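You operate a simulated robot arm through the tools that you are given. There is no shell and no other tool. Be economical: measure what you need, move in short steps, check, and stop when the job is done.

You are at the controls of a simulated robot arm. One attempt, no reset.

## Task
Let the air out of the tubes with the gold and green caps till they sag.
Fine: pull the black handle up, open both caps and both pins, leave them open.

Only the result counts: the job must be done as asked and must still hold three seconds after the hand-in. Knocking over, shifting, dropping, spilling or breaking anything else fails it. A push-on lid holds only when it is set on centred and level and pressed home; a screw cap is set on level and turned clockwise until tight.

## Robot
A 6-joint arm with a fingered hand on a trunk, on a base that drives. Base frame: it is fixed to the floor where the robot stands at the start and does not move with it; the origin is under the middle of the robot, x ahead of it, y to its left, z up. Units: m, degrees, N and s.
With the tool pointing down near the work surface it reaches from about 0.58 to 0.62 m from the robot's upright axis, wherever it stands. Its first joint turns from -166.0 to 166.0 degrees. Places, roughly: black cap [1.8, 0.8, 0.5]; black handle [0.6, 0, 0.5]; black pin [1.8, 0.8, 0.5]; black valve [1.8, 0.8, 0.5]; blue cap [1.8, 0.2, 0.5]; blue pin [1.8, 0.2, 0.5]; blue valve [1.8, 0.2, 0.5]; brown handle [1.8, 1.7, 0.5]; gold cap [0.6, 0.2, 0.5]; gold pin [0.6, 0.2, 0.5]; gold valve [0.6, 0.2, 0.5]; green cap [0.6, -0.3, 0.5]; green pin [0.6, -0.3, 0.5]; green valve [0.6, -0.3, 0.5]; grey handle [1.8, 0.5, 0.5]; grey pin [1.1, 2.8, 0.6]. Payload 4 kg.
Tool frame: the origin (TCP) lies between the finger pads and is the grasp point; the fingertips stand 0.02 m ahead of it; z points along the fingers, y is the line along which they close. Largest opening 0.14 m; the body of the gripper starts 0.054 m behind the TCP. The gripper is a hand of 3 fingers: y runs from the thumb to the fingers, the wrist lies at [0, 0, -0.215] in the tool frame, and closing takes about 1.5 s.
Orientation is that of the tool frame in the base frame, as a unit quaternion [w, x, y, z]. With the fingers straight down and closing along the base's y, the tool's x points along the base's -x, its y along +y and its z along -z.

## Interface
- The arm moves only by the tool send_rows. Its argument "commands" is a list of rows, each a list of 7 numbers: the shift along the base's x, y, z in m, then the turn, a rotation vector about the base's x, y, z in degrees, then the opening, from 0 (shut) to 1 (fully open). In form: [[dx, dy, dz, rx, ry, rz, claw], ...]. A call has 1 to 10 rows; each row shifts and turns the commanded pose from where the row before left it. A row lasts 0.2 s, in which the tool goes at most 0.05 m and 8.6 degrees; a call with a longer step from one row to the next is refused whole, and so is a gripper value outside its range. Where a pose cannot be reached the arm comes as near as it can. A force on the tool above 50 N (or 10 N above the force at the start of the call, whichever is more), or a blocked arm, ends the call early, and 0.2 s more pass. Each finger travels about 0.045 m/s and halts on what it meets, pressing with about 27 N; the grip force reading is that of the motor and also rises with nothing between the fingers. The clock runs only during rows and for 0.2 s after the last one: add rows that do not move to give the fingers time. It gives the time, the measured TCP pose, the force on the tool (base axes), the opening and the grip force at its end, in the units of the frame above (readings bear some noise), with the torque about the TCP (base axes, N m) and any sound that the robot's microphone picked up.
- Cameras (640 x 400 px; columns grow to the right, rows downward): "scene" is now at [0.0557, 0.1632, 1.4261]; the picture's right is [-0.34, -0.94, 0.00], its down [-0.70, 0.25, -0.67] and it looks along [0.63, -0.22, -0.74] (base axes); focal length 296 px, centre (320, 200). "wrist" rides on the gripper at [0.074, -0.043, -0.079] in the tool frame; the picture's right is [0.50, 0.87, 0.00], its down [-0.59, 0.34, -0.73] and it looks along [-0.64, 0.37, 0.68] (tool axes); focal length 275 px, centre (320, 200). There is no depth. A picture from a camera that has moved, and an enlarged one, comes with that camera's place and axes in the base frame and with its lens.
- get_image(camera): a new picture of that camera. The clock stands still meanwhile.
- raise_lower(by): slides the trunk up (or, below 0, down) by that many m; the arm and the scene camera ride with it, the base frame stays. It gives what a move gives, with no picture.
- steer(legs): drives the robot by 1 to 6 legs, each [ahead, left, turn to the left] in m, m and degrees, along the robot's own axes; the way and the turn of a leg run together, so that a leg with both is an arc; at most 1.5 m and 180 degrees a leg. The arm and the cameras ride along, it lands a little off, and it stops where it bumps. It gives what a move gives.
- hand_shape(shape): the hand has 3 fingers and takes this shape, open, in about a second: jaw (thumb against the fingers, like two jaws); tri (thumb and two fingers); tip (a fingertip pinch); poke (one finger out to press); point (the index stretched); flat (the hand flat); cup (the hand cupped); fist (a fist). The gripper value then closes the fingers along that shape, each until it touches; the sizes above hold for jaw. It gives what a move gives, with no picture.
- head_to(pan, tilt): turns the head with the scene camera to pan (to the left, within 120 degrees either way) and tilt (down, from -29 to 69), counted from straight ahead of the robot. It gives what a move gives.
- close_up(camera, box): a new picture of the part [left, top, right, bottom] of that camera's present view, enlarged. The clock stands still meanwhile.
- sign_off(): hands the job in; it is judged then, once.

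Go step by step. Nothing tells you exact positions but the pictures and the camera data: compare them with the known pose of the tool, close in by small moves and look again before you grip or let go. The budget is 120 turns and 98 pictures, counting those below and the enlarged ones. Unless the task says otherwise, let go and move clear before handing in, and close with one line.

The tools are called as a command line: name --pt "numbers of a row" for each row, then --argument value for the rest, lists and objects as JSON in quotes. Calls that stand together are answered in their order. send_rows: Moves the arm, as the interface text tells. Its arguments: {"type":"object","properties":{"commands":{"type":"array","items":{"type":"array","items":{"type":"number"}}}},"required":["commands"]} The other tools are called the same way: raise_lower (by) slides the trunk up or down; hand_shape (shape) gives the hand a shape; steer (legs) drives the base; head_to (pan, tilt) turns the head that bears the scene camera; get_image (camera) takes a picture; close_up (camera, box) takes an enlarged picture of a part of a camera's view; sign_off () hands the job in.

At the start:

```text
t: 0.0
position: [0.5741, -0.1149, 0.8781]
ee_rot: [0.0, 0.0, 1.0, 0.0]
wrist_force: [0.3, -0.4, -0.7]
wrist_torque: [-0.02, 0.0, -0.02]
opening: 0.1399
grasp_force: 0.0
shape: jaw
trunk travel left (down, up): [-0.025, 0.565]
robot x, y, heading: [0.0019, -0.0004, -0.1]
head pan, tilt: [-19.6, 48.0]
```

scene: 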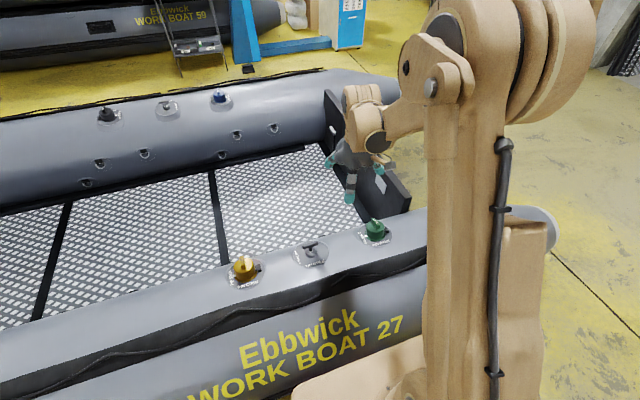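
wrist: 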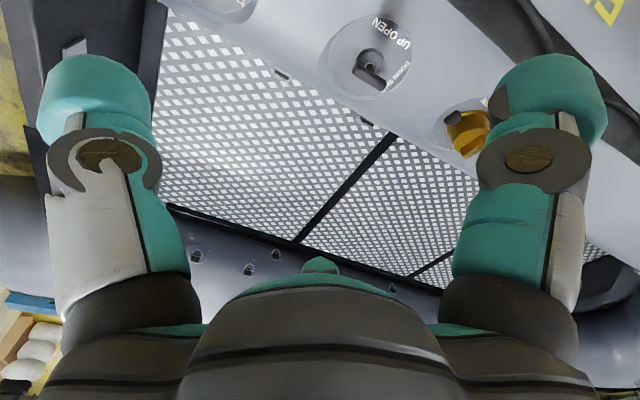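

I see an inflatable boat with a gold cap, a black lever handle and a green cap on the near tube. I'll look at each more closely first.

close_up --camera "scene" --box '[210, 210, 410, 300]'

close_up --camera "wrist" --box '[310, 0, 550, 160]'

```text
3.20 times, centred on (310, 255) of scene
camera zoom: at [0.0557, 0.1632, 1.4261], right [-0.34, -0.94, 0.0], down [-0.7, 0.25, -0.67], along [0.63, -0.22, -0.74], focal length 948 px, centre (352, 24)
```

zoom: 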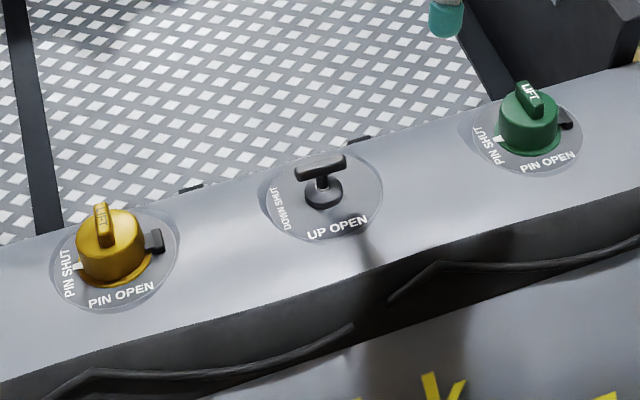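

```text
2.50 times, centred on (430, 80) of wrist
camera zoom: at [0.4996, -0.1576, 0.9572], right [-0.5, 0.87, 0.0], down [0.59, 0.34, 0.73], along [0.64, 0.37, -0.68], focal length 688 px, centre (45, 500)
```

zoom: 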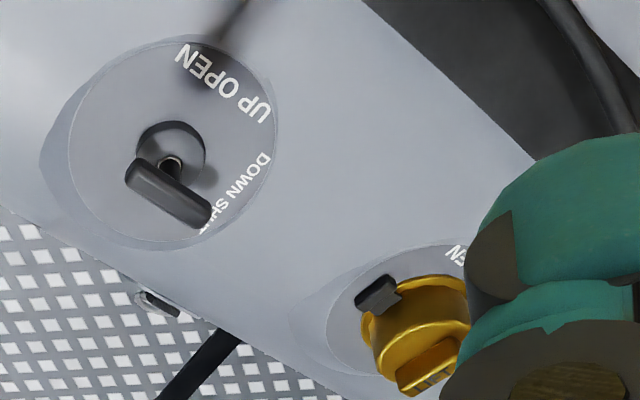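

The handle's T-bar triangulates to about (0.622, 0.0, 0.534), lying along y. Next I want to read the markings on the caps.

close_up --camera "scene" --box '[222, 245, 272, 310]'

close_up --camera "scene" --box '[350, 205, 400, 260]'

```text
6.15 times, centred on (247, 278) of scene
camera zoom: at [0.0557, 0.1632, 1.4261], right [-0.34, -0.94, 0.0], down [-0.7, 0.25, -0.67], along [0.63, -0.22, -0.74], focal length 1822 px, centre (769, -277)
```

zoom: 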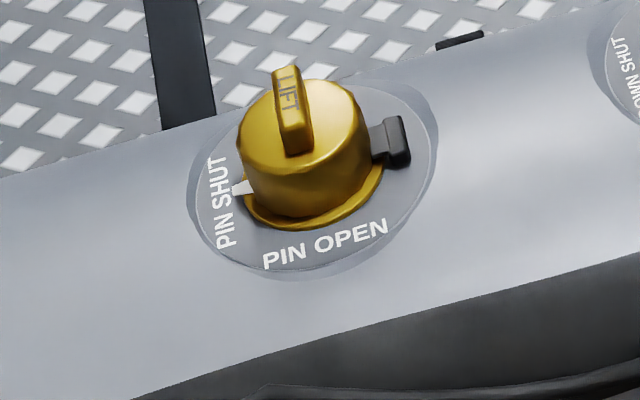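

```text
7.27 times, centred on (375, 232) of scene
camera zoom: at [0.0557, 0.1632, 1.4261], right [-0.34, -0.94, 0.0], down [-0.7, 0.25, -0.67], along [0.63, -0.22, -0.74], focal length 2154 px, centre (-80, -36)
```

zoom: 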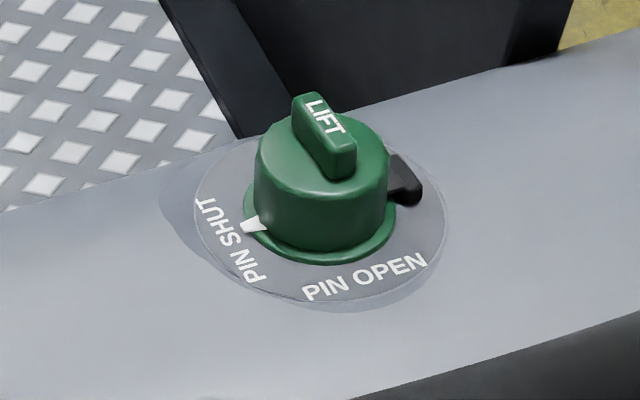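

Both caps read "LIFT", with a hinge on the -y side, and each pin pointer is at SHUT. I'll start with the handle, turning the hand 90° so the fingers close across the bar, and moving above it.

send_rows --pt "0.005 0.0115 -0.015 0 0 -8.5 1" --pt "0.005 0.0115 -0.015 0 0 -8.5 1" --pt "0.005 0.0115 -0.015 0 0 -8.5 1" --pt "0.005 0.0115 -0.015 0 0 -8.5 1" --pt "0.005 0.0115 -0.015 0 0 -8.5 1" --pt "0.005 0.0115 -0.015 0 0 -8.5 1" --pt "0.005 0.0115 -0.015 0 0 -8.5 1" --pt "0.005 0.0115 -0.015 0 0 -8.5 1" --pt "0.004 0.0115 -0.015 0 0 -8.5 1" --pt "0.004 0.0115 -0.015 0 0 -8.5 1"

send_rows --pt "0 0 -0.03 0 0 -5 1" --pt "0 0 -0.03 0 0 0 0.8" --pt "0 0 -0.03 0 0 0 0.7" --pt "0 0 0 0 0 0 0.6" --pt "0 0 0 0 0 0 0.6"

get_image --camera "wrist"

get_image --camera "scene"

```text
t: 2.2
position: [0.622, 0.0004, 0.7272]
ee_rot: [-0.001, 0.677, 0.736, 0.0]
wrist_force: [-0.3, -0.4, -0.5]
wrist_torque: [0.01, 0.0, 0.03]
opening: 0.1399
grasp_force: 0.0
shape: jaw
trunk travel left (down, up): [-0.025, 0.565]
robot x, y, heading: [0.0003, 0.0012, 0.1]
head pan, tilt: [-19.6, 48.0]
```

```text
t: 3.4
position: [0.62, 0.0024, 0.6396]
ee_rot: [0.001, 0.707, 0.707, 0.0]
wrist_force: [0.0, 0.0, 0.1]
wrist_torque: [-0.01, -0.02, -0.01]
opening: 0.0843
grasp_force: 0.1
shape: jaw
trunk travel left (down, up): [-0.025, 0.565]
robot x, y, heading: [0.0046, 0.001, 0.3]
head pan, tilt: [-19.6, 48.0]
```

```text
91 pictures are left
camera wrist: at [0.5779, 0.075, 0.7181], right [0.87, 0.5, 0.0], down [0.34, -0.59, 0.73], along [0.37, -0.64, -0.68], focal length 275 px, centre (320, 200)
```

wrist: 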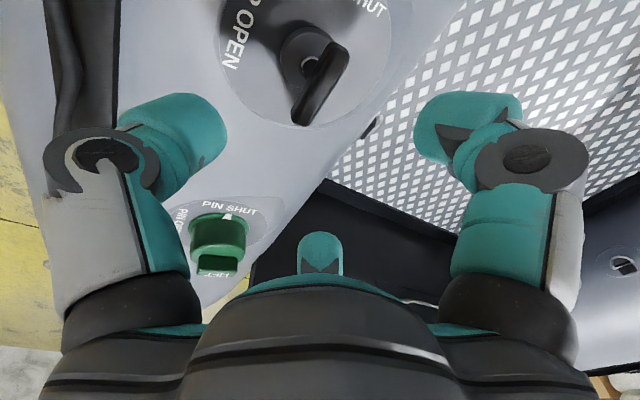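

```text
90 pictures are left
camera scene: at [0.0556, 0.1633, 1.4261], right [-0.34, -0.94, 0.0], down [-0.7, 0.25, -0.67], along [0.63, -0.22, -0.74], focal length 296 px, centre (320, 200)
```

scene: 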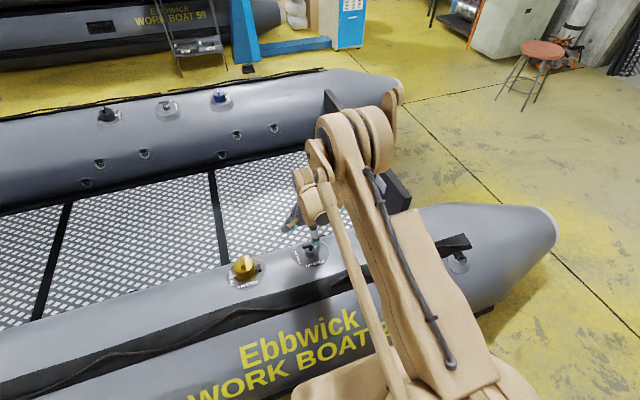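

The bar is centred under the hand at about (0.619, 0.003). I'll descend with the fingers straddling it and close.

send_rows --pt "0 0 -0.03 0 0 0 0.6" --pt "0 0 -0.03 0 0 0 0.6" --pt "0 0 -0.025 0 0 0 0.6" --pt "0 0 -0.013 0 0 0 0.6" --pt "0 0 0 0 0 0 0.6"

get_image --camera "wrist"

```text
t: 4.6
position: [0.6209, 0.0014, 0.5403]
ee_rot: [0.0, 0.707, 0.707, 0.0]
wrist_force: [0.2, -0.3, -0.1]
wrist_torque: [-0.03, 0.01, -0.03]
opening: 0.0844
grasp_force: 0.0
shape: jaw
trunk travel left (down, up): [-0.025, 0.565]
robot x, y, heading: [0.0025, 0.0031, 0.1]
head pan, tilt: [-19.6, 48.0]
```

```text
89 pictures are left
camera wrist: at [0.5787, 0.0739, 0.6191], right [0.87, 0.5, 0.0], down [0.34, -0.59, 0.73], along [0.37, -0.64, -0.68], focal length 275 px, centre (320, 200)
```

wrist: 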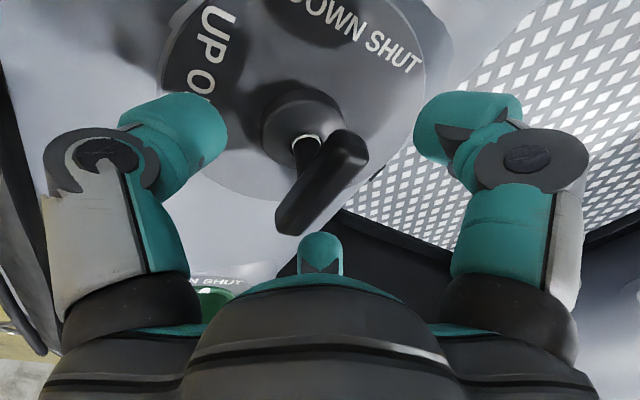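

The bar sits between the fingers, slightly below the TCP. I'll lower 6 mm and close.

send_rows --pt "-0.001 0.001 -0.006 0 0 0 0.6" --pt "0 0 0 0 0 0 0" --pt "0 0 0 0 0 0 0" --pt "0 0 0 0 0 0 0" --pt "0 0 0 0 0 0 0" --pt "0 0 0 0 0 0 0" --pt "0 0 0 0 0 0 0" --pt "0 0 0 0 0 0 0" --pt "0 0 0 0 0 0 0"

get_image --camera "wrist"

```text
t: 6.6
position: [0.6184, 0.0016, 0.5377]
ee_rot: [-0.001, 0.707, 0.707, 0.001]
wrist_force: [10.8, 0.0, -3.2]
wrist_torque: [0.02, 0.1, -0.07]
opening: 0.0265
grasp_force: 26.8
shape: jaw
out of reach, approached as far as the arm can: row 1
trunk travel left (down, up): [-0.025, 0.565]
robot x, y, heading: [-0.0008, 0.002, 0.1]
head pan, tilt: [-19.6, 48.0]
```

```text
88 pictures are left
camera wrist: at [0.5766, 0.0755, 0.6177], right [0.87, 0.5, 0.0], down [0.34, -0.59, 0.73], along [0.37, -0.64, -0.68], focal length 275 px, centre (320, 200)
```

wrist: 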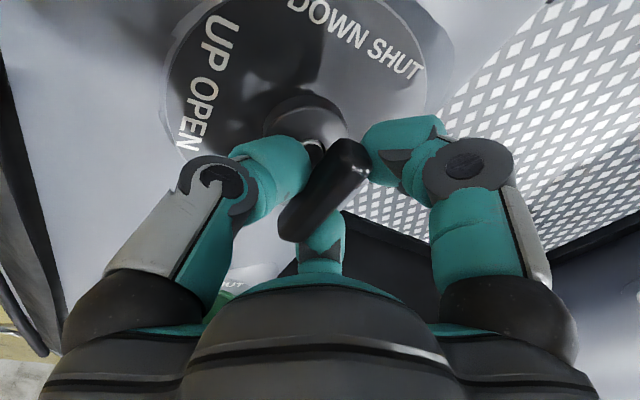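

The bar is gripped. I'll pull straight up in small steps.

send_rows --pt "0 0 0.008 0 0 0 0" --pt "0 0 0.008 0 0 0 0" --pt "0 0 0.008 0 0 0 0" --pt "0 0 0.008 0 0 0 0" --pt "0 0 0 0 0 0 0"

get_image --camera "wrist"

```text
t: 7.5
position: [0.6237, 0.0019, 0.5644]
ee_rot: [0.002, 0.706, 0.708, 0.002]
wrist_force: [20.0, 1.2, -9.1]
wrist_torque: [-0.02, 0.13, -0.03]
opening: 0.0253
grasp_force: 26.8
shape: jaw
trunk travel left (down, up): [-0.025, 0.565]
robot x, y, heading: [0.0015, 0.0021, 0.2]
head pan, tilt: [-19.6, 48.0]
stopped in row 4: the force on the tool passed its limit at 53 N (the readings are from after the stop); the commanded pose is now the measured one
```

```text
87 pictures are left
camera wrist: at [0.581, 0.0755, 0.643], right [0.87, 0.5, 0.0], down [0.34, -0.59, 0.74], along [0.37, -0.64, -0.68], focal length 275 px, centre (320, 200)
```

wrist: 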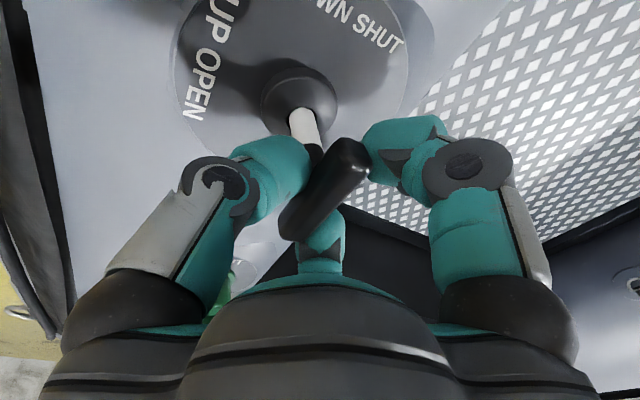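

The handle has risen about 26 mm, showing a white stem, and hit its stop. I'll open and see whether it stays up.

send_rows --pt "0 0 0 0 0 0 0.5" --pt "0 0 0 0 0 0 0.6" --pt "0 0 0 0 0 0 0.6" --pt "0 0 0 0 0 0 0.6" --pt "0 0 0 0 0 0 0.6" --pt "0 0 0.03 0 0 0 0.6" --pt "0 0 0.04 0 0 0 0.6" --pt "0 0 0.04 0 0 0 0.6" --pt "0 0 0.04 0 0 0 0.6"

get_image --camera "wrist"

```text
t: 9.5
position: [0.6211, 0.0026, 0.7144]
ee_rot: [0.002, 0.707, 0.707, 0.003]
wrist_force: [0.2, -0.7, -0.3]
wrist_torque: [0.01, 0.0, 0.0]
opening: 0.0835
grasp_force: 0.1
shape: jaw
trunk travel left (down, up): [-0.025, 0.565]
robot x, y, heading: [-0.0012, -0.0009, 0.0]
head pan, tilt: [-19.6, 48.0]
```

```text
86 pictures are left
camera wrist: at [0.5786, 0.0763, 0.7935], right [0.87, 0.5, 0.0], down [0.34, -0.59, 0.74], along [0.37, -0.64, -0.68], focal length 275 px, centre (320, 200)
```

wrist: 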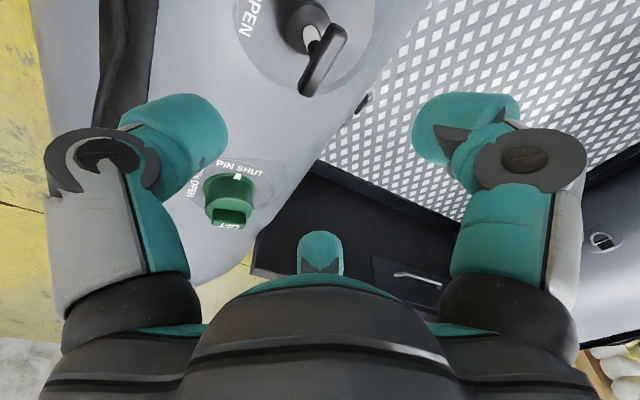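

The handle stays up. Next is the green cap; before driving I'll look down at the gap between base and boat.

head_to --pan 30 --tilt 69

get_image --camera "scene"

```text
t: 10.7
position: [0.6218, 0.003, 0.7134]
ee_rot: [0.002, 0.707, 0.707, 0.002]
wrist_force: [0.0, -0.1, 1.0]
wrist_torque: [0.02, -0.03, 0.01]
opening: 0.0832
grasp_force: 0.0
shape: jaw
trunk travel left (down, up): [-0.025, 0.565]
robot x, y, heading: [0.0021, 0.0007, 0.2]
head pan, tilt: [30.0, 68.8]
```

```text
85 pictures are left
camera scene: at [0.0306, 0.2176, 1.4014], right [0.5, -0.87, 0.0], down [-0.81, -0.47, -0.36], along [0.31, 0.18, -0.93], focal length 296 px, centre (320, 200)
```

scene: 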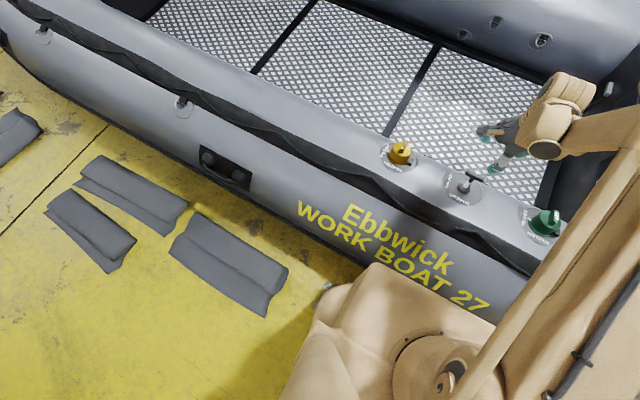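

Pads on the floor to the left limit movement that way later. I'll check the right side before driving towards green.

head_to --pan -75 --tilt 60

get_image --camera "scene"

```text
t: 12.5
position: [0.6213, 0.0027, 0.7131]
ee_rot: [0.002, 0.707, 0.707, 0.002]
wrist_force: [0.1, -0.4, 0.2]
wrist_torque: [0.03, 0.03, -0.01]
opening: 0.0833
grasp_force: 0.2
shape: jaw
trunk travel left (down, up): [-0.025, 0.565]
robot x, y, heading: [0.0004, 0.0003, -0.0]
head pan, tilt: [-75.0, 60.0]
```

```text
84 pictures are left
camera scene: at [-0.0006, 0.1253, 1.4107], right [-0.97, -0.26, 0.0], down [-0.22, 0.84, -0.5], along [0.13, -0.48, -0.87], focal length 296 px, centre (320, 200)
```

scene: 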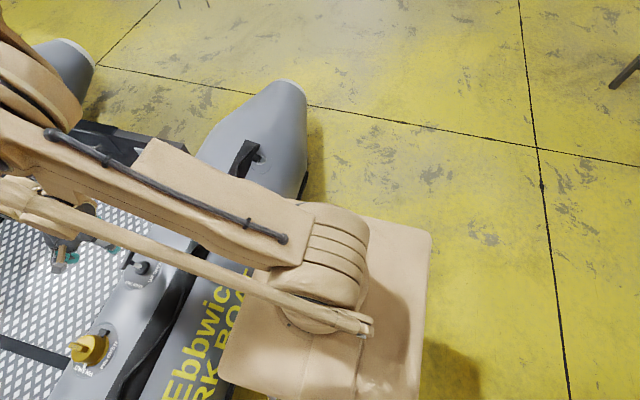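

The right side is clear, so I'll drive right 0.25 m and turn the hand back so it closes along y.

steer --legs '[[0, -0.255, 0]]'

send_rows --pt "0 0 0 0 0 8.5 0.6" --pt "0 0 0 0 0 8.5 0.6" --pt "0 0 0 0 0 8.5 0.6" --pt "0 0 0 0 0 8.5 0.6" --pt "0 0 0 0 0 8.5 0.6" --pt "0 0 0 0 0 8.5 0.6" --pt "0 0 0 0 0 8.5 0.6" --pt "0 0 0 0 0 8.5 0.6" --pt "0 0 0 0 0 8.5 0.6" --pt "0 0 0 0 0 8.5 0.6"

send_rows --pt "0 0 0 0 0 5 0.6"

head_to --pan 10 --tilt 55

get_image --camera "wrist"

get_image --camera "scene"

```text
t: 14.4
position: [0.6213, -0.2531, 0.7133]
ee_rot: [0.002, 0.708, 0.706, 0.002]
wrist_force: [-0.7, 0.8, 0.1]
wrist_torque: [-0.03, -0.01, 0.04]
opening: 0.0836
grasp_force: 0.0
shape: jaw
trunk travel left (down, up): [-0.025, 0.565]
robot x, y, heading: [0.0013, -0.253, -0.1]
head pan, tilt: [-75.0, 60.0]
```

```text
t: 16.6
position: [0.6212, -0.2526, 0.7144]
ee_rot: [0.001, 0.043, 0.999, 0.002]
wrist_force: [-0.1, 0.0, 0.0]
wrist_torque: [0.02, 0.0, 0.03]
opening: 0.0834
grasp_force: 0.2
shape: jaw
trunk travel left (down, up): [-0.025, 0.565]
robot x, y, heading: [-0.0015, -0.2507, -0.3]
head pan, tilt: [-75.0, 60.0]
```

```text
t: 17.0
position: [0.6209, -0.2527, 0.7129]
ee_rot: [0.0, 0.001, 1.0, 0.003]
wrist_force: [-0.2, -0.2, -0.2]
wrist_torque: [0.01, -0.03, 0.01]
opening: 0.0838
grasp_force: 0.1
shape: jaw
trunk travel left (down, up): [-0.025, 0.565]
robot x, y, heading: [0.0015, -0.2529, -0.3]
head pan, tilt: [-75.0, 60.0]
```

```text
t: 18.6
position: [0.6219, -0.2527, 0.7129]
ee_rot: [0.0, 0.002, 1.0, 0.003]
wrist_force: [0.5, 0.6, -0.7]
wrist_torque: [0.0, -0.03, 0.02]
opening: 0.0835
grasp_force: 0.2
shape: jaw
trunk travel left (down, up): [-0.025, 0.565]
robot x, y, heading: [-0.0045, -0.2524, -0.1]
head pan, tilt: [10.0, 55.0]
```

```text
83 pictures are left
camera wrist: at [0.5473, -0.2966, 0.7926], right [-0.5, 0.87, 0.0], down [0.59, 0.33, 0.74], along [0.64, 0.37, -0.68], focal length 275 px, centre (320, 200)
```

wrist: 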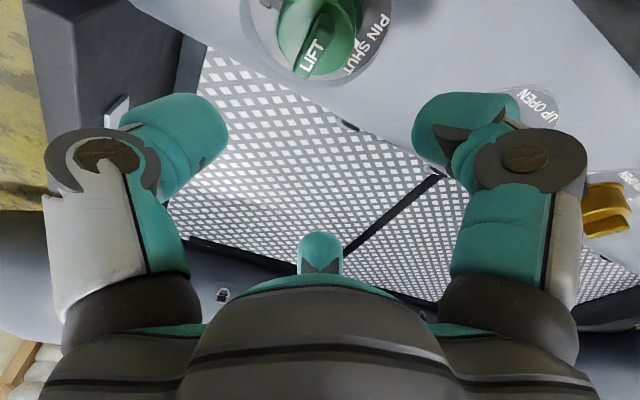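

```text
82 pictures are left
camera scene: at [0.0534, -0.0516, 1.4168], right [0.17, -0.99, 0.0], down [-0.81, -0.14, -0.57], along [0.56, 0.1, -0.82], focal length 296 px, centre (320, 200)
```

scene: 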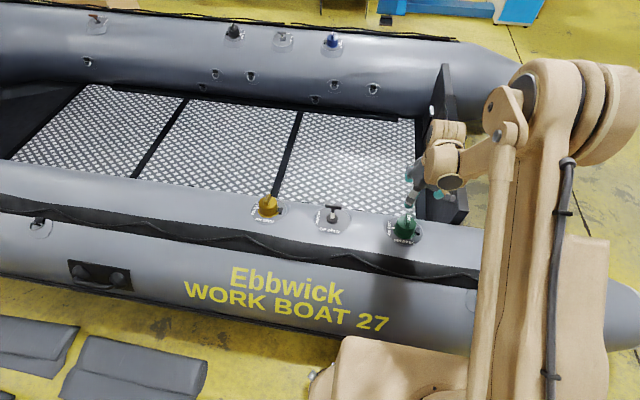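

The ridge of the green cap is at about (0.617, -0.256). I'll take a closer look.

close_up --camera "wrist" --box '[240, 0, 400, 100]'

close_up --camera "scene" --box '[370, 190, 450, 250]'

```text
4.00 times, centred on (320, 50) of wrist
camera zoom: at [0.5473, -0.2966, 0.7926], right [-0.5, 0.87, 0.0], down [0.59, 0.33, 0.74], along [0.64, 0.37, -0.68], focal length 1101 px, centre (320, 800)
```

zoom: 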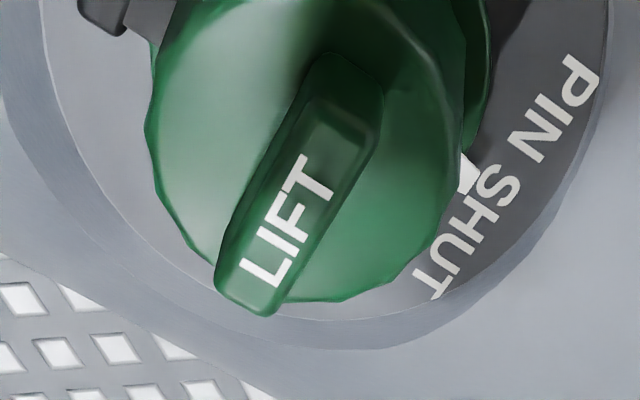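

```text
6.67 times, centred on (410, 220) of scene
camera zoom: at [0.0534, -0.0516, 1.4168], right [0.17, -0.99, 0.0], down [-0.81, -0.14, -0.57], along [0.56, 0.1, -0.82], focal length 1974 px, centre (-280, 67)
```

zoom: 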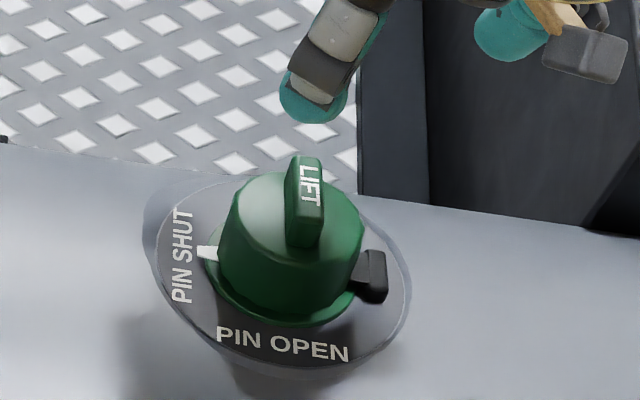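

The ridge centre triangulates to (0.620, -0.257, 0.547). I'll descend until the fingertips just clear the cap top and pinch the ridge.

send_rows --pt "0 -0.004 -0.04 0 0 0 0.5" --pt "0 0 -0.04 0 0 0 0.4" --pt "0 0 -0.04 0 0 0 0.4" --pt "0 0 -0.03 0 0 0 0.4" --pt "0 0 0 0 0 0 0.4"

get_image --camera "wrist"

close_up --camera "scene" --box '[370, 180, 450, 240]'

```text
t: 19.8
position: [0.6224, -0.2568, 0.5644]
ee_rot: [0.001, 0.002, 1.0, 0.003]
wrist_force: [-0.3, 0.1, 0.1]
wrist_torque: [-0.03, 0.0, 0.01]
opening: 0.0563
grasp_force: 0.0
shape: jaw
trunk travel left (down, up): [-0.025, 0.565]
robot x, y, heading: [0.0001, -0.2542, -0.5]
head pan, tilt: [10.0, 55.0]
```

```text
79 pictures are left
camera wrist: at [0.548, -0.3005, 0.6434], right [-0.5, 0.87, 0.0], down [0.59, 0.33, 0.74], along [0.64, 0.37, -0.68], focal length 275 px, centre (320, 200)
```

wrist: 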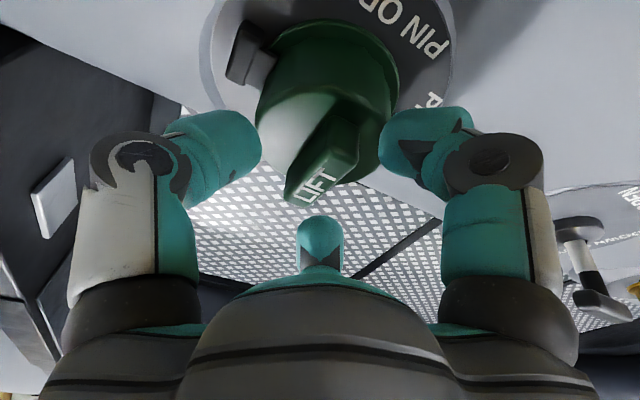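

```text
6.67 times, centred on (410, 210) of scene
camera zoom: at [0.0535, -0.0516, 1.4168], right [0.17, -0.99, 0.0], down [-0.81, -0.14, -0.57], along [0.56, 0.1, -0.82], focal length 1974 px, centre (-280, 133)
```

zoom: 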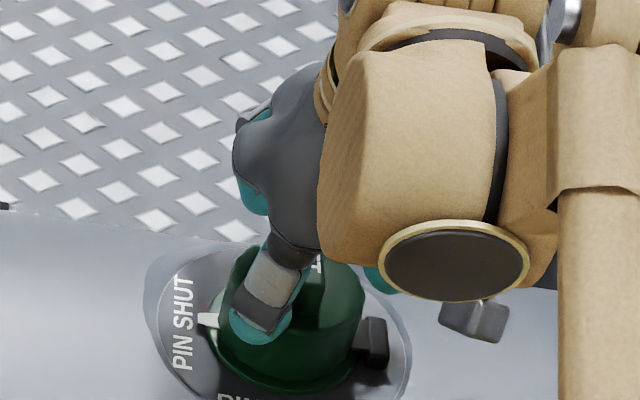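

The ridge sits between the fingers; I'll go down 9 mm and close.

send_rows --pt "0 0 -0.009 0 0 0 0.4" --pt "0 0 0 0 0 0 0" --pt "0 0 0 0 0 0 0" --pt "0 0 0 0 0 0 0" --pt "0 0 0 0 0 0 0" --pt "0 0 0 0 0 0 0" --pt "0 0 0 0 0 0 0"

get_image --camera "wrist"

```text
t: 21.4
position: [0.6215, -0.2561, 0.5555]
ee_rot: [0.001, 0.002, 1.0, 0.003]
wrist_force: [-5.1, 4.1, 10.7]
wrist_torque: [-0.02, 0.61, 0.9]
opening: 0.0474
grasp_force: 26.9
shape: jaw
trunk travel left (down, up): [-0.025, 0.565]
robot x, y, heading: [0.0029, -0.2539, -0.3]
head pan, tilt: [10.0, 55.0]
```

```text
77 pictures are left
camera wrist: at [0.5469, -0.3, 0.6349], right [-0.5, 0.87, 0.0], down [0.59, 0.33, 0.74], along [0.64, 0.37, -0.68], focal length 275 px, centre (320, 200)
```

wrist: 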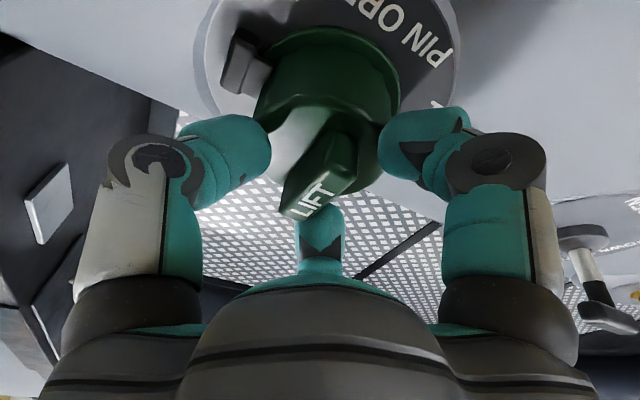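

The fingers caught the rim of the cap body rather than the ridge. I'll reopen, rise 6 mm and pinch the ridge itself.

send_rows --pt "0 0 0 0 0 0 0.4" --pt "0 0 0.006 0 0 0 0.4" --pt "-0.001 -0.001 0 0 0 0 0" --pt "0 0 0 0 0 0 0" --pt "0 0 0 0 0 0 0" --pt "0 0 0 0 0 0 0" --pt "0 0 0 0 0 0 0" --pt "0 0 0 0 0 0 0" --pt "0 0 0 0 0 0 0"

get_image --camera "wrist"

```text
t: 23.4
position: [0.6201, -0.2581, 0.562]
ee_rot: [0.0, 0.002, 1.0, 0.003]
wrist_force: [-8.3, 2.0, 0.7]
wrist_torque: [0.24, 0.57, 0.66]
opening: 0.0281
grasp_force: 27.1
shape: jaw
trunk travel left (down, up): [-0.025, 0.565]
robot x, y, heading: [-0.0018, -0.2549, -0.4]
head pan, tilt: [10.0, 55.0]
```

```text
76 pictures are left
camera wrist: at [0.5455, -0.3016, 0.6401], right [-0.5, 0.87, 0.0], down [0.59, 0.33, 0.74], along [0.64, 0.37, -0.68], focal length 275 px, centre (320, 200)
```

wrist: 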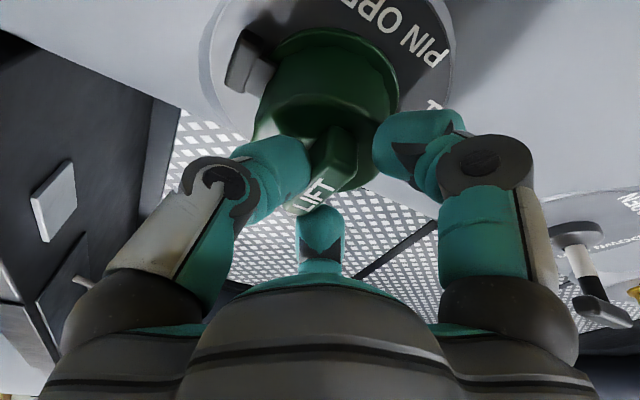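

The ridge is pinched. I'll start opening it along an arc about the hinge on the -y side.

send_rows --pt "0 -0.0052 0.0048 6 0 0 0" --pt "0 -0.0055 0.0043 6 0 0 0" --pt "0 -0.006 0.0035 6 0 0 0" --pt "0 0 0 0 0 0 0"

get_image --camera "wrist"

close_up --camera "scene" --box '[360, 180, 460, 255]'

```text
t: 24.4
position: [0.6204, -0.2747, 0.5726]
ee_rot: [0.0, 0.001, 0.987, 0.159]
wrist_force: [4.5, -4.1, -7.0]
wrist_torque: [-0.14, -0.18, 0.07]
opening: 0.0244
grasp_force: 27.6
shape: jaw
trunk travel left (down, up): [-0.025, 0.565]
robot x, y, heading: [0.0012, -0.2518, -0.1]
head pan, tilt: [10.0, 55.0]
```

```text
75 pictures are left
camera wrist: at [0.5468, -0.3413, 0.6351], right [-0.5, 0.82, 0.27], down [0.59, 0.09, 0.8], along [0.64, 0.56, -0.53], focal length 275 px, centre (320, 200)
```

wrist: 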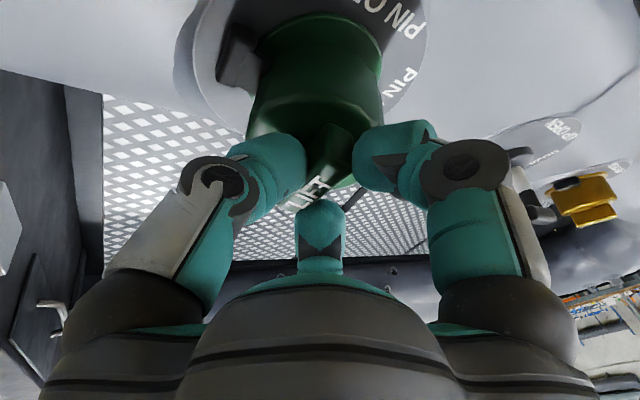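

```text
5.33 times, centred on (410, 218) of scene
camera zoom: at [0.0544, -0.0522, 1.4168], right [0.17, -0.99, 0.0], down [-0.81, -0.14, -0.57], along [0.56, 0.1, -0.82], focal length 1579 px, centre (-160, 107)
```

zoom: 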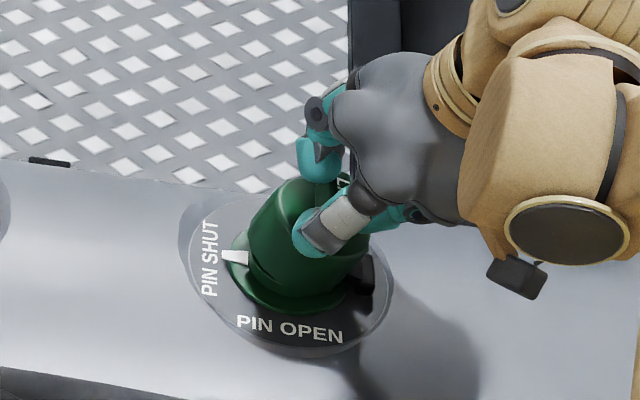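

The cap is hinging open with low forces, so I'll continue the arc.

send_rows --pt "0 -0.0062 0.003 6 0 0 0" --pt "0 -0.0065 0.0022 6 0 0 0" --pt "0 -0.0066 0.0014 6 0 0 0" --pt "0 -0.0067 0.0004 6 0 0 0" --pt "0 0 0 0 0 0 0"

get_image --camera "wrist"

close_up --camera "scene" --box '[360, 180, 460, 255]'

```text
t: 25.6
position: [0.6074, -0.2972, 0.6034]
ee_rot: [0.001, 0.002, 0.933, 0.361]
wrist_force: [0.6, -0.1, -0.1]
wrist_torque: [0.0, -0.02, 0.05]
opening: 0.0215
grasp_force: 27.2
shape: jaw
out of reach, approached as far as the arm can: row 3, 4
trunk travel left (down, up): [-0.025, 0.565]
robot x, y, heading: [-0.0003, -0.25, -0.1]
head pan, tilt: [10.0, 55.0]
```

```text
73 pictures are left
camera wrist: at [0.5343, -0.3826, 0.6337], right [-0.5, 0.64, 0.58], down [0.59, -0.25, 0.77], along [0.64, 0.73, -0.26], focal length 275 px, centre (320, 200)
```

wrist: 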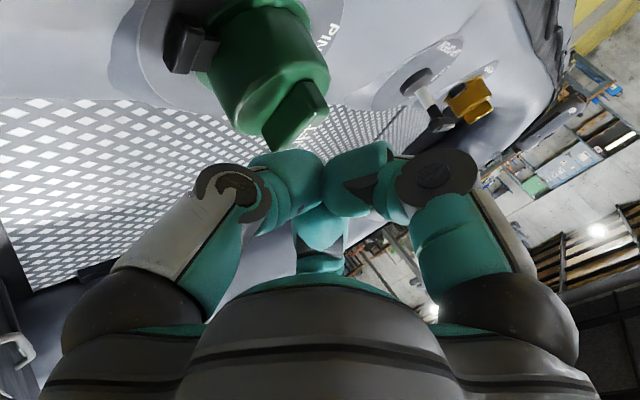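

```text
5.33 times, centred on (410, 218) of scene
camera zoom: at [0.0533, -0.0518, 1.4168], right [0.17, -0.99, 0.0], down [-0.81, -0.14, -0.57], along [0.56, 0.1, -0.82], focal length 1579 px, centre (-160, 107)
```

zoom: 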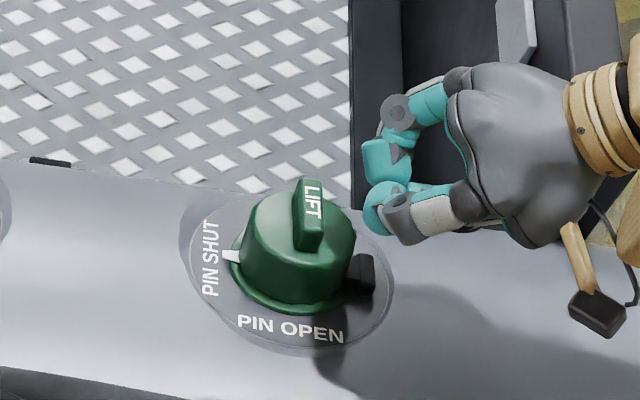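

The arm ran out of reach while tilting and the cap snapped back shut. A pinch along x on the cap's sides would let the cap pivot between the fingertips without tilting the hand, so I'll back off upright and look at the "tip" shape.

send_rows --pt "0.0 0.01 0.02 -8.5 0 0 0.3" --pt "0.0 0.01 0.03 -8.5 0 0 0.3" --pt "0.0 0.01 0.03 -8.5 0 0 0.3" --pt "0.0 0.01 0.03 -8.5 0 0 0.3" --pt "0.0 0 0.02 -8.3 0 0 0.4"

hand_shape --shape "tip"

get_image --camera "wrist"

close_up --camera "scene" --box '[350, 130, 510, 250]'

```text
t: 26.8
position: [0.6095, -0.257, 0.734]
ee_rot: [0.0, 0.001, 1.0, -0.002]
wrist_force: [-0.2, 0.2, -0.4]
wrist_torque: [0.0, -0.02, 0.02]
opening: 0.0557
grasp_force: 0.0
shape: jaw
trunk travel left (down, up): [-0.025, 0.565]
robot x, y, heading: [0.0001, -0.2538, -0.3]
head pan, tilt: [10.0, 55.0]
```

```text
t: 27.6
position: [0.6093, -0.2564, 0.7338]
ee_rot: [0.0, 0.002, 1.0, 0.001]
wrist_force: [0.6, -0.2, 0.1]
wrist_torque: [0.0, 0.0, 0.04]
opening: 0.1401
grasp_force: 0.1
shape: tip
trunk travel left (down, up): [-0.025, 0.565]
robot x, y, heading: [0.0014, -0.2527, -0.2]
head pan, tilt: [10.0, 55.0]
```

```text
71 pictures are left
camera wrist: at [0.5358, -0.2998, 0.8128], right [-0.5, 0.87, 0.0], down [0.59, 0.34, 0.73], along [0.64, 0.37, -0.68], focal length 275 px, centre (320, 200)
```

wrist: 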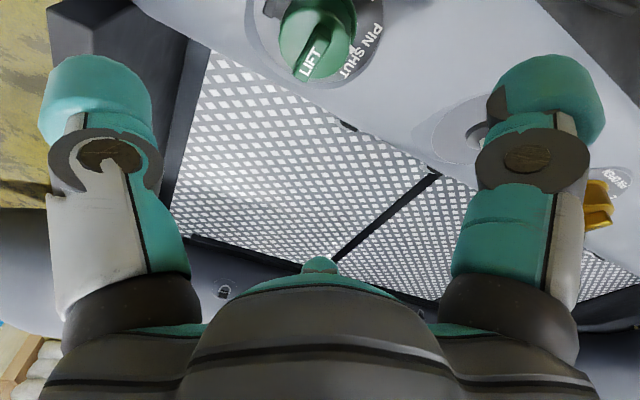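

```text
3.33 times, centred on (430, 190) of scene
camera zoom: at [0.0534, -0.0516, 1.4168], right [0.17, -0.99, 0.0], down [-0.81, -0.14, -0.57], along [0.56, 0.1, -0.82], focal length 987 px, centre (-47, 233)
```

zoom: 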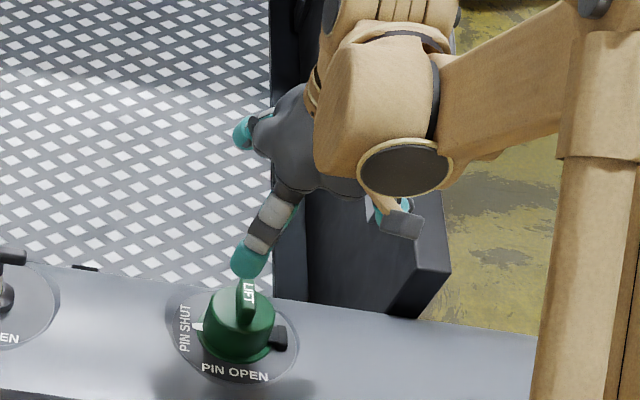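

The fingers sit about 120° apart around the palm. I'll close the tip shape partly to see which fingers meet, and turn the hand so it closes along x.

send_rows --pt "0.001 0 0 0 0 -8.5 0.2" --pt "0.001 0 0 0 0 -8.5 0.2" --pt "0.001 0 0 0 0 -8.5 0.2" --pt "0.001 0 0 0 0 -8.5 0.2" --pt "0.001 0 0 0 0 -8.5 0.2" --pt "0.001 0 0 0 0 -8.5 0.2" --pt "0.001 0 0 0 0 -8.5 0.2" --pt "0.001 0 0 0 0 -8.5 0.2" --pt "0.001 0 0 0 0 -8.5 0.2" --pt "0.001 0 0 0 0 -8.5 0.2"

get_image --camera "wrist"

close_up --camera "scene" --box '[350, 130, 510, 250]'

```text
t: 29.9
position: [0.6202, -0.2578, 0.734]
ee_rot: [0.0, 0.678, 0.735, 0.0]
wrist_force: [0.5, -1.0, -0.3]
wrist_torque: [0.0, 0.01, -0.04]
opening: 0.0285
grasp_force: 0.0
shape: tip
trunk travel left (down, up): [-0.025, 0.565]
robot x, y, heading: [0.0001, -0.2539, -0.2]
head pan, tilt: [10.0, 55.0]
```

```text
69 pictures are left
camera wrist: at [0.5714, -0.1873, 0.8132], right [0.82, 0.57, 0.0], down [0.39, -0.56, 0.73], along [0.42, -0.6, -0.68], focal length 275 px, centre (320, 200)
```

wrist: 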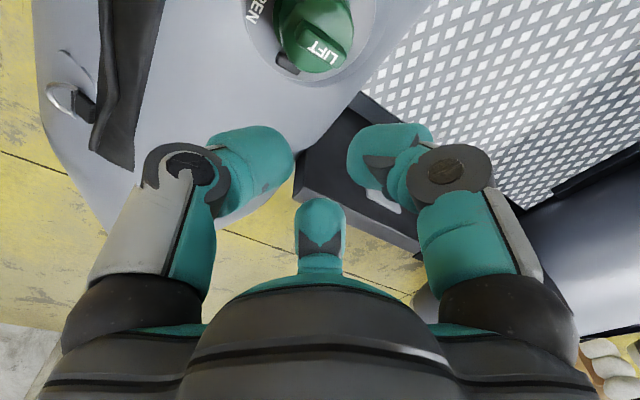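

```text
3.33 times, centred on (430, 190) of scene
camera zoom: at [0.0534, -0.0516, 1.4168], right [0.17, -0.99, 0.0], down [-0.81, -0.14, -0.57], along [0.56, 0.1, -0.82], focal length 987 px, centre (-47, 233)
```

zoom: 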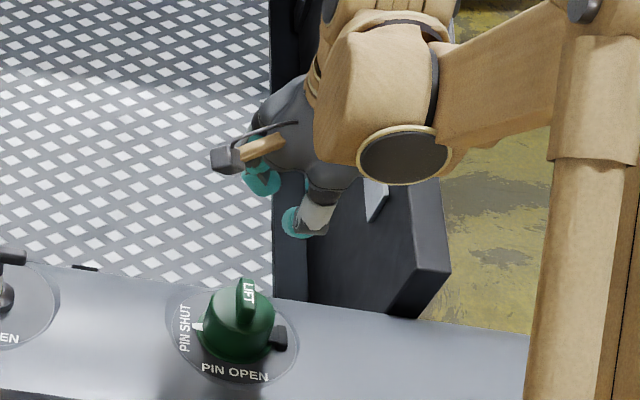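

All shapes here close three fingers around the centre, so pivoting won't work well; the upright pinch-and-tilt did work until reach ended. I'll move the base so the tilted wrist stays in reach (right 0.1 m), lower the trunk, and retry.

hand_shape --shape "jaw"

steer --legs '[[0, -0.11, 0]]'

raise_lower --by -0.024

send_rows --pt "0 0.011 0 0 0 8.5 0.4" --pt "0 0.011 0 0 0 8.5 0.4" --pt "0 0.011 0 0 0 8.5 0.4" --pt "0 0.011 0 0 0 8.5 0.4" --pt "0 0.011 0 0 0 8.5 0.4" --pt "0 0.011 0 0 0 8.5 0.4" --pt "0 0.011 0 0 0 8.5 0.4" --pt "0 0.011 0 0 0 8.5 0.4" --pt "0 0.011 0 0 0 8.5 0.4" --pt "0 0.011 0 0 0 8.5 0.4"

get_image --camera "wrist"

```text
t: 30.8
position: [0.6196, -0.2573, 0.7339]
ee_rot: [0.0, 0.677, 0.736, 0.0]
wrist_force: [-0.8, -0.4, -0.6]
wrist_torque: [0.04, 0.0, -0.02]
opening: 0.1401
grasp_force: 0.1
shape: jaw
trunk travel left (down, up): [-0.025, 0.565]
robot x, y, heading: [0.0048, -0.2531, -0.0]
head pan, tilt: [10.0, 55.0]
```

```text
t: 31.9
position: [0.6188, -0.3704, 0.7348]
ee_rot: [0.0, 0.677, 0.736, 0.0]
wrist_force: [0.5, -0.1, -0.3]
wrist_torque: [0.01, 0.0, -0.02]
opening: 0.1401
grasp_force: 0.1
shape: jaw
trunk travel left (down, up): [-0.025, 0.565]
robot x, y, heading: [-0.0004, -0.3675, -0.5]
head pan, tilt: [10.0, 55.0]
```

```text
t: 32.6
position: [0.6195, -0.3697, 0.711]
ee_rot: [0.0, 0.677, 0.736, 0.001]
wrist_force: [0.8, 0.0, 0.2]
wrist_torque: [-0.02, -0.01, 0.03]
opening: 0.1402
grasp_force: 0.1
shape: jaw
trunk travel left (down, up): [-0.001, 0.589]
robot x, y, heading: [-0.0018, -0.3689, -0.1]
head pan, tilt: [10.0, 55.0]
```

```text
t: 34.9
position: [0.6206, -0.261, 0.7099]
ee_rot: [0.0, 0.001, 1.0, 0.0]
wrist_force: [0.4, -0.3, -0.9]
wrist_torque: [0.02, -0.02, -0.05]
opening: 0.0563
grasp_force: 0.1
shape: jaw
trunk travel left (down, up): [-0.001, 0.589]
robot x, y, heading: [0.001, -0.3674, -0.5]
head pan, tilt: [10.0, 55.0]
```

```text
67 pictures are left
camera wrist: at [0.5458, -0.3037, 0.7895], right [-0.5, 0.87, 0.0], down [0.59, 0.34, 0.73], along [0.64, 0.37, -0.68], focal length 275 px, centre (320, 200)
```

wrist: 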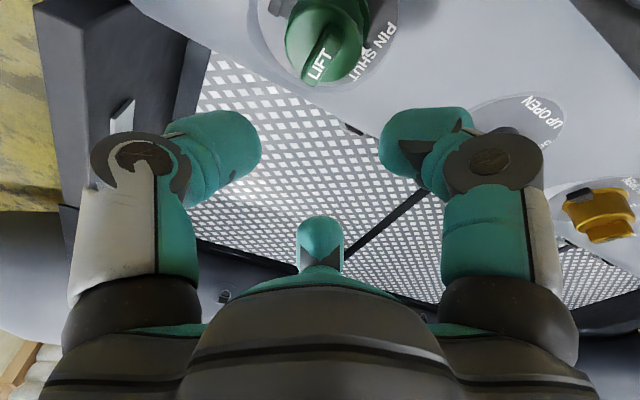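

Positioned over the cap again; I'll descend and pinch the ridge.

send_rows --pt "0 0.001 -0.04 0 0 0 0.4" --pt "0 0.001 -0.04 0 0 0 0.4" --pt "0 0.0015 -0.04 0 0 0 0.4" --pt "0 0 -0.03 0 0 0 0.4" --pt "0 0 0 0 0 0 0" --pt "0 0 0 0 0 0 0" --pt "0 0 0 0 0 0 0" --pt "0 0 0 0 0 0 0" --pt "0 0 0 0 0 0 0" --pt "0 0 0 0 0 0 0"

get_image --camera "wrist"

```text
t: 37.0
position: [0.6179, -0.2564, 0.5599]
ee_rot: [0.0, 0.002, 1.0, 0.0]
wrist_force: [-9.3, 2.1, 1.3]
wrist_torque: [0.25, 0.62, 0.56]
opening: 0.0281
grasp_force: 27.0
shape: jaw
trunk travel left (down, up): [-0.001, 0.589]
robot x, y, heading: [0.0023, -0.368, -0.3]
head pan, tilt: [10.0, 55.0]
```

```text
66 pictures are left
camera wrist: at [0.5449, -0.2993, 0.6405], right [-0.5, 0.87, 0.0], down [0.59, 0.34, 0.73], along [0.64, 0.36, -0.68], focal length 275 px, centre (320, 200)
```

wrist: 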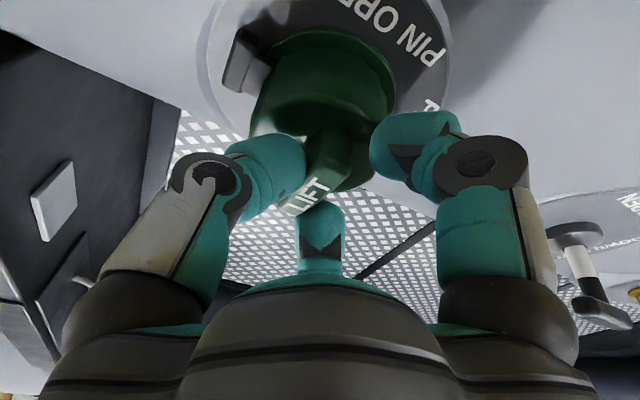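

Pinched. Starting the arc again, checking after 24°.

send_rows --pt "0 -0.0052 0.0048 6 0 0 0" --pt "0 -0.0055 0.0043 6 0 0 0" --pt "0 -0.006 0.0035 6 0 0 0" --pt "0 -0.0062 0.0027 6 0 0 0"

send_rows --pt "0 -0.0065 0.0019 6 0 0 0" --pt "0 -0.0066 0.0012 6 0 0 0" --pt "0 0 0 0 0 0 0"

close_up --camera "scene" --box '[330, 160, 450, 250]'

get_image --camera "wrist"

```text
t: 38.0
position: [0.6204, -0.2798, 0.5736]
ee_rot: [0.0, 0.003, 0.978, 0.21]
wrist_force: [10.1, -2.7, 1.4]
wrist_torque: [-0.24, -0.15, -0.08]
opening: 0.0255
grasp_force: 27.2
shape: jaw
trunk travel left (down, up): [-0.001, 0.589]
robot x, y, heading: [0.003, -0.3647, -0.2]
head pan, tilt: [10.0, 55.0]
```

```text
t: 38.9
position: [0.6211, -0.2923, 0.5784]
ee_rot: [-0.001, 0.003, 0.951, 0.31]
wrist_force: [20.9, -2.5, 6.6]
wrist_torque: [-0.29, -0.26, -0.23]
opening: 0.0257
grasp_force: 27.2
shape: jaw
trunk travel left (down, up): [-0.001, 0.589]
robot x, y, heading: [0.0046, -0.3652, -0.4]
head pan, tilt: [10.0, 55.0]
```

```text
4.44 times, centred on (390, 205) of scene
camera zoom: at [0.0541, -0.1639, 1.3928], right [0.17, -0.99, 0.0], down [-0.81, -0.14, -0.57], along [0.56, 0.1, -0.82], focal length 1316 px, centre (9, 178)
```

zoom: 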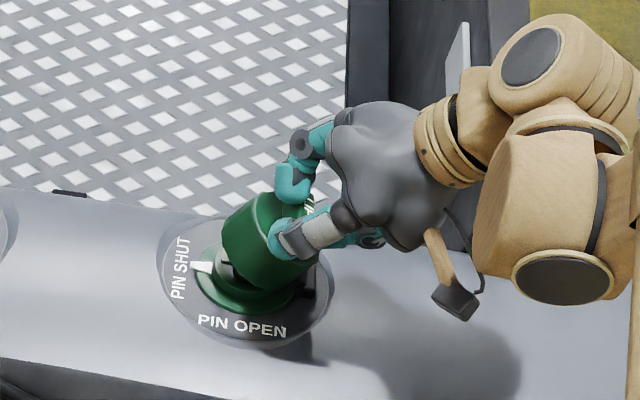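

```text
64 pictures are left
camera wrist: at [0.5457, -0.3741, 0.6169], right [-0.5, 0.7, 0.51], down [0.59, -0.16, 0.79], along [0.64, 0.69, -0.33], focal length 275 px, centre (320, 200)
```

wrist: 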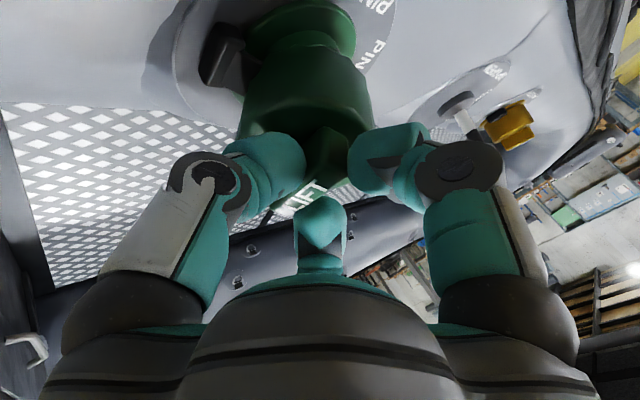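

The cap is about 36° open. I'll continue, yielding slightly to +x.

send_rows --pt "0.001 -0.0067 0.0004 6 0 0 0" --pt "0.001 -0.0068 -0.0002 6 0 0 0" --pt "0.001 -0.0066 -0.0009 6 0 0 0" --pt "0 0 0 0 0 0 0"

close_up --camera "scene" --box '[330, 160, 450, 250]'

```text
t: 39.9
position: [0.6094, -0.311, 0.605]
ee_rot: [0.0, 0.003, 0.891, 0.454]
wrist_force: [0.6, -0.2, 0.2]
wrist_torque: [-0.02, 0.01, 0.0]
opening: 0.0227
grasp_force: 27.2
shape: jaw
out of reach, approached as far as the arm can: row 2, 3
trunk travel left (down, up): [-0.001, 0.589]
robot x, y, heading: [-0.0011, -0.3672, -0.2]
head pan, tilt: [10.0, 55.0]
```

```text
4.44 times, centred on (390, 205) of scene
camera zoom: at [0.0529, -0.1637, 1.3928], right [0.17, -0.99, 0.0], down [-0.81, -0.14, -0.57], along [0.57, 0.1, -0.82], focal length 1316 px, centre (9, 178)
```

zoom: 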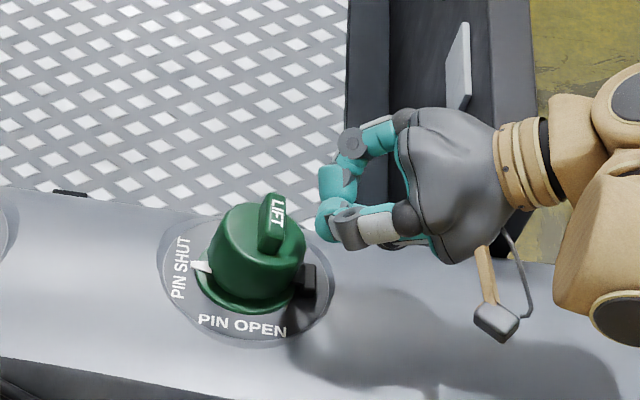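

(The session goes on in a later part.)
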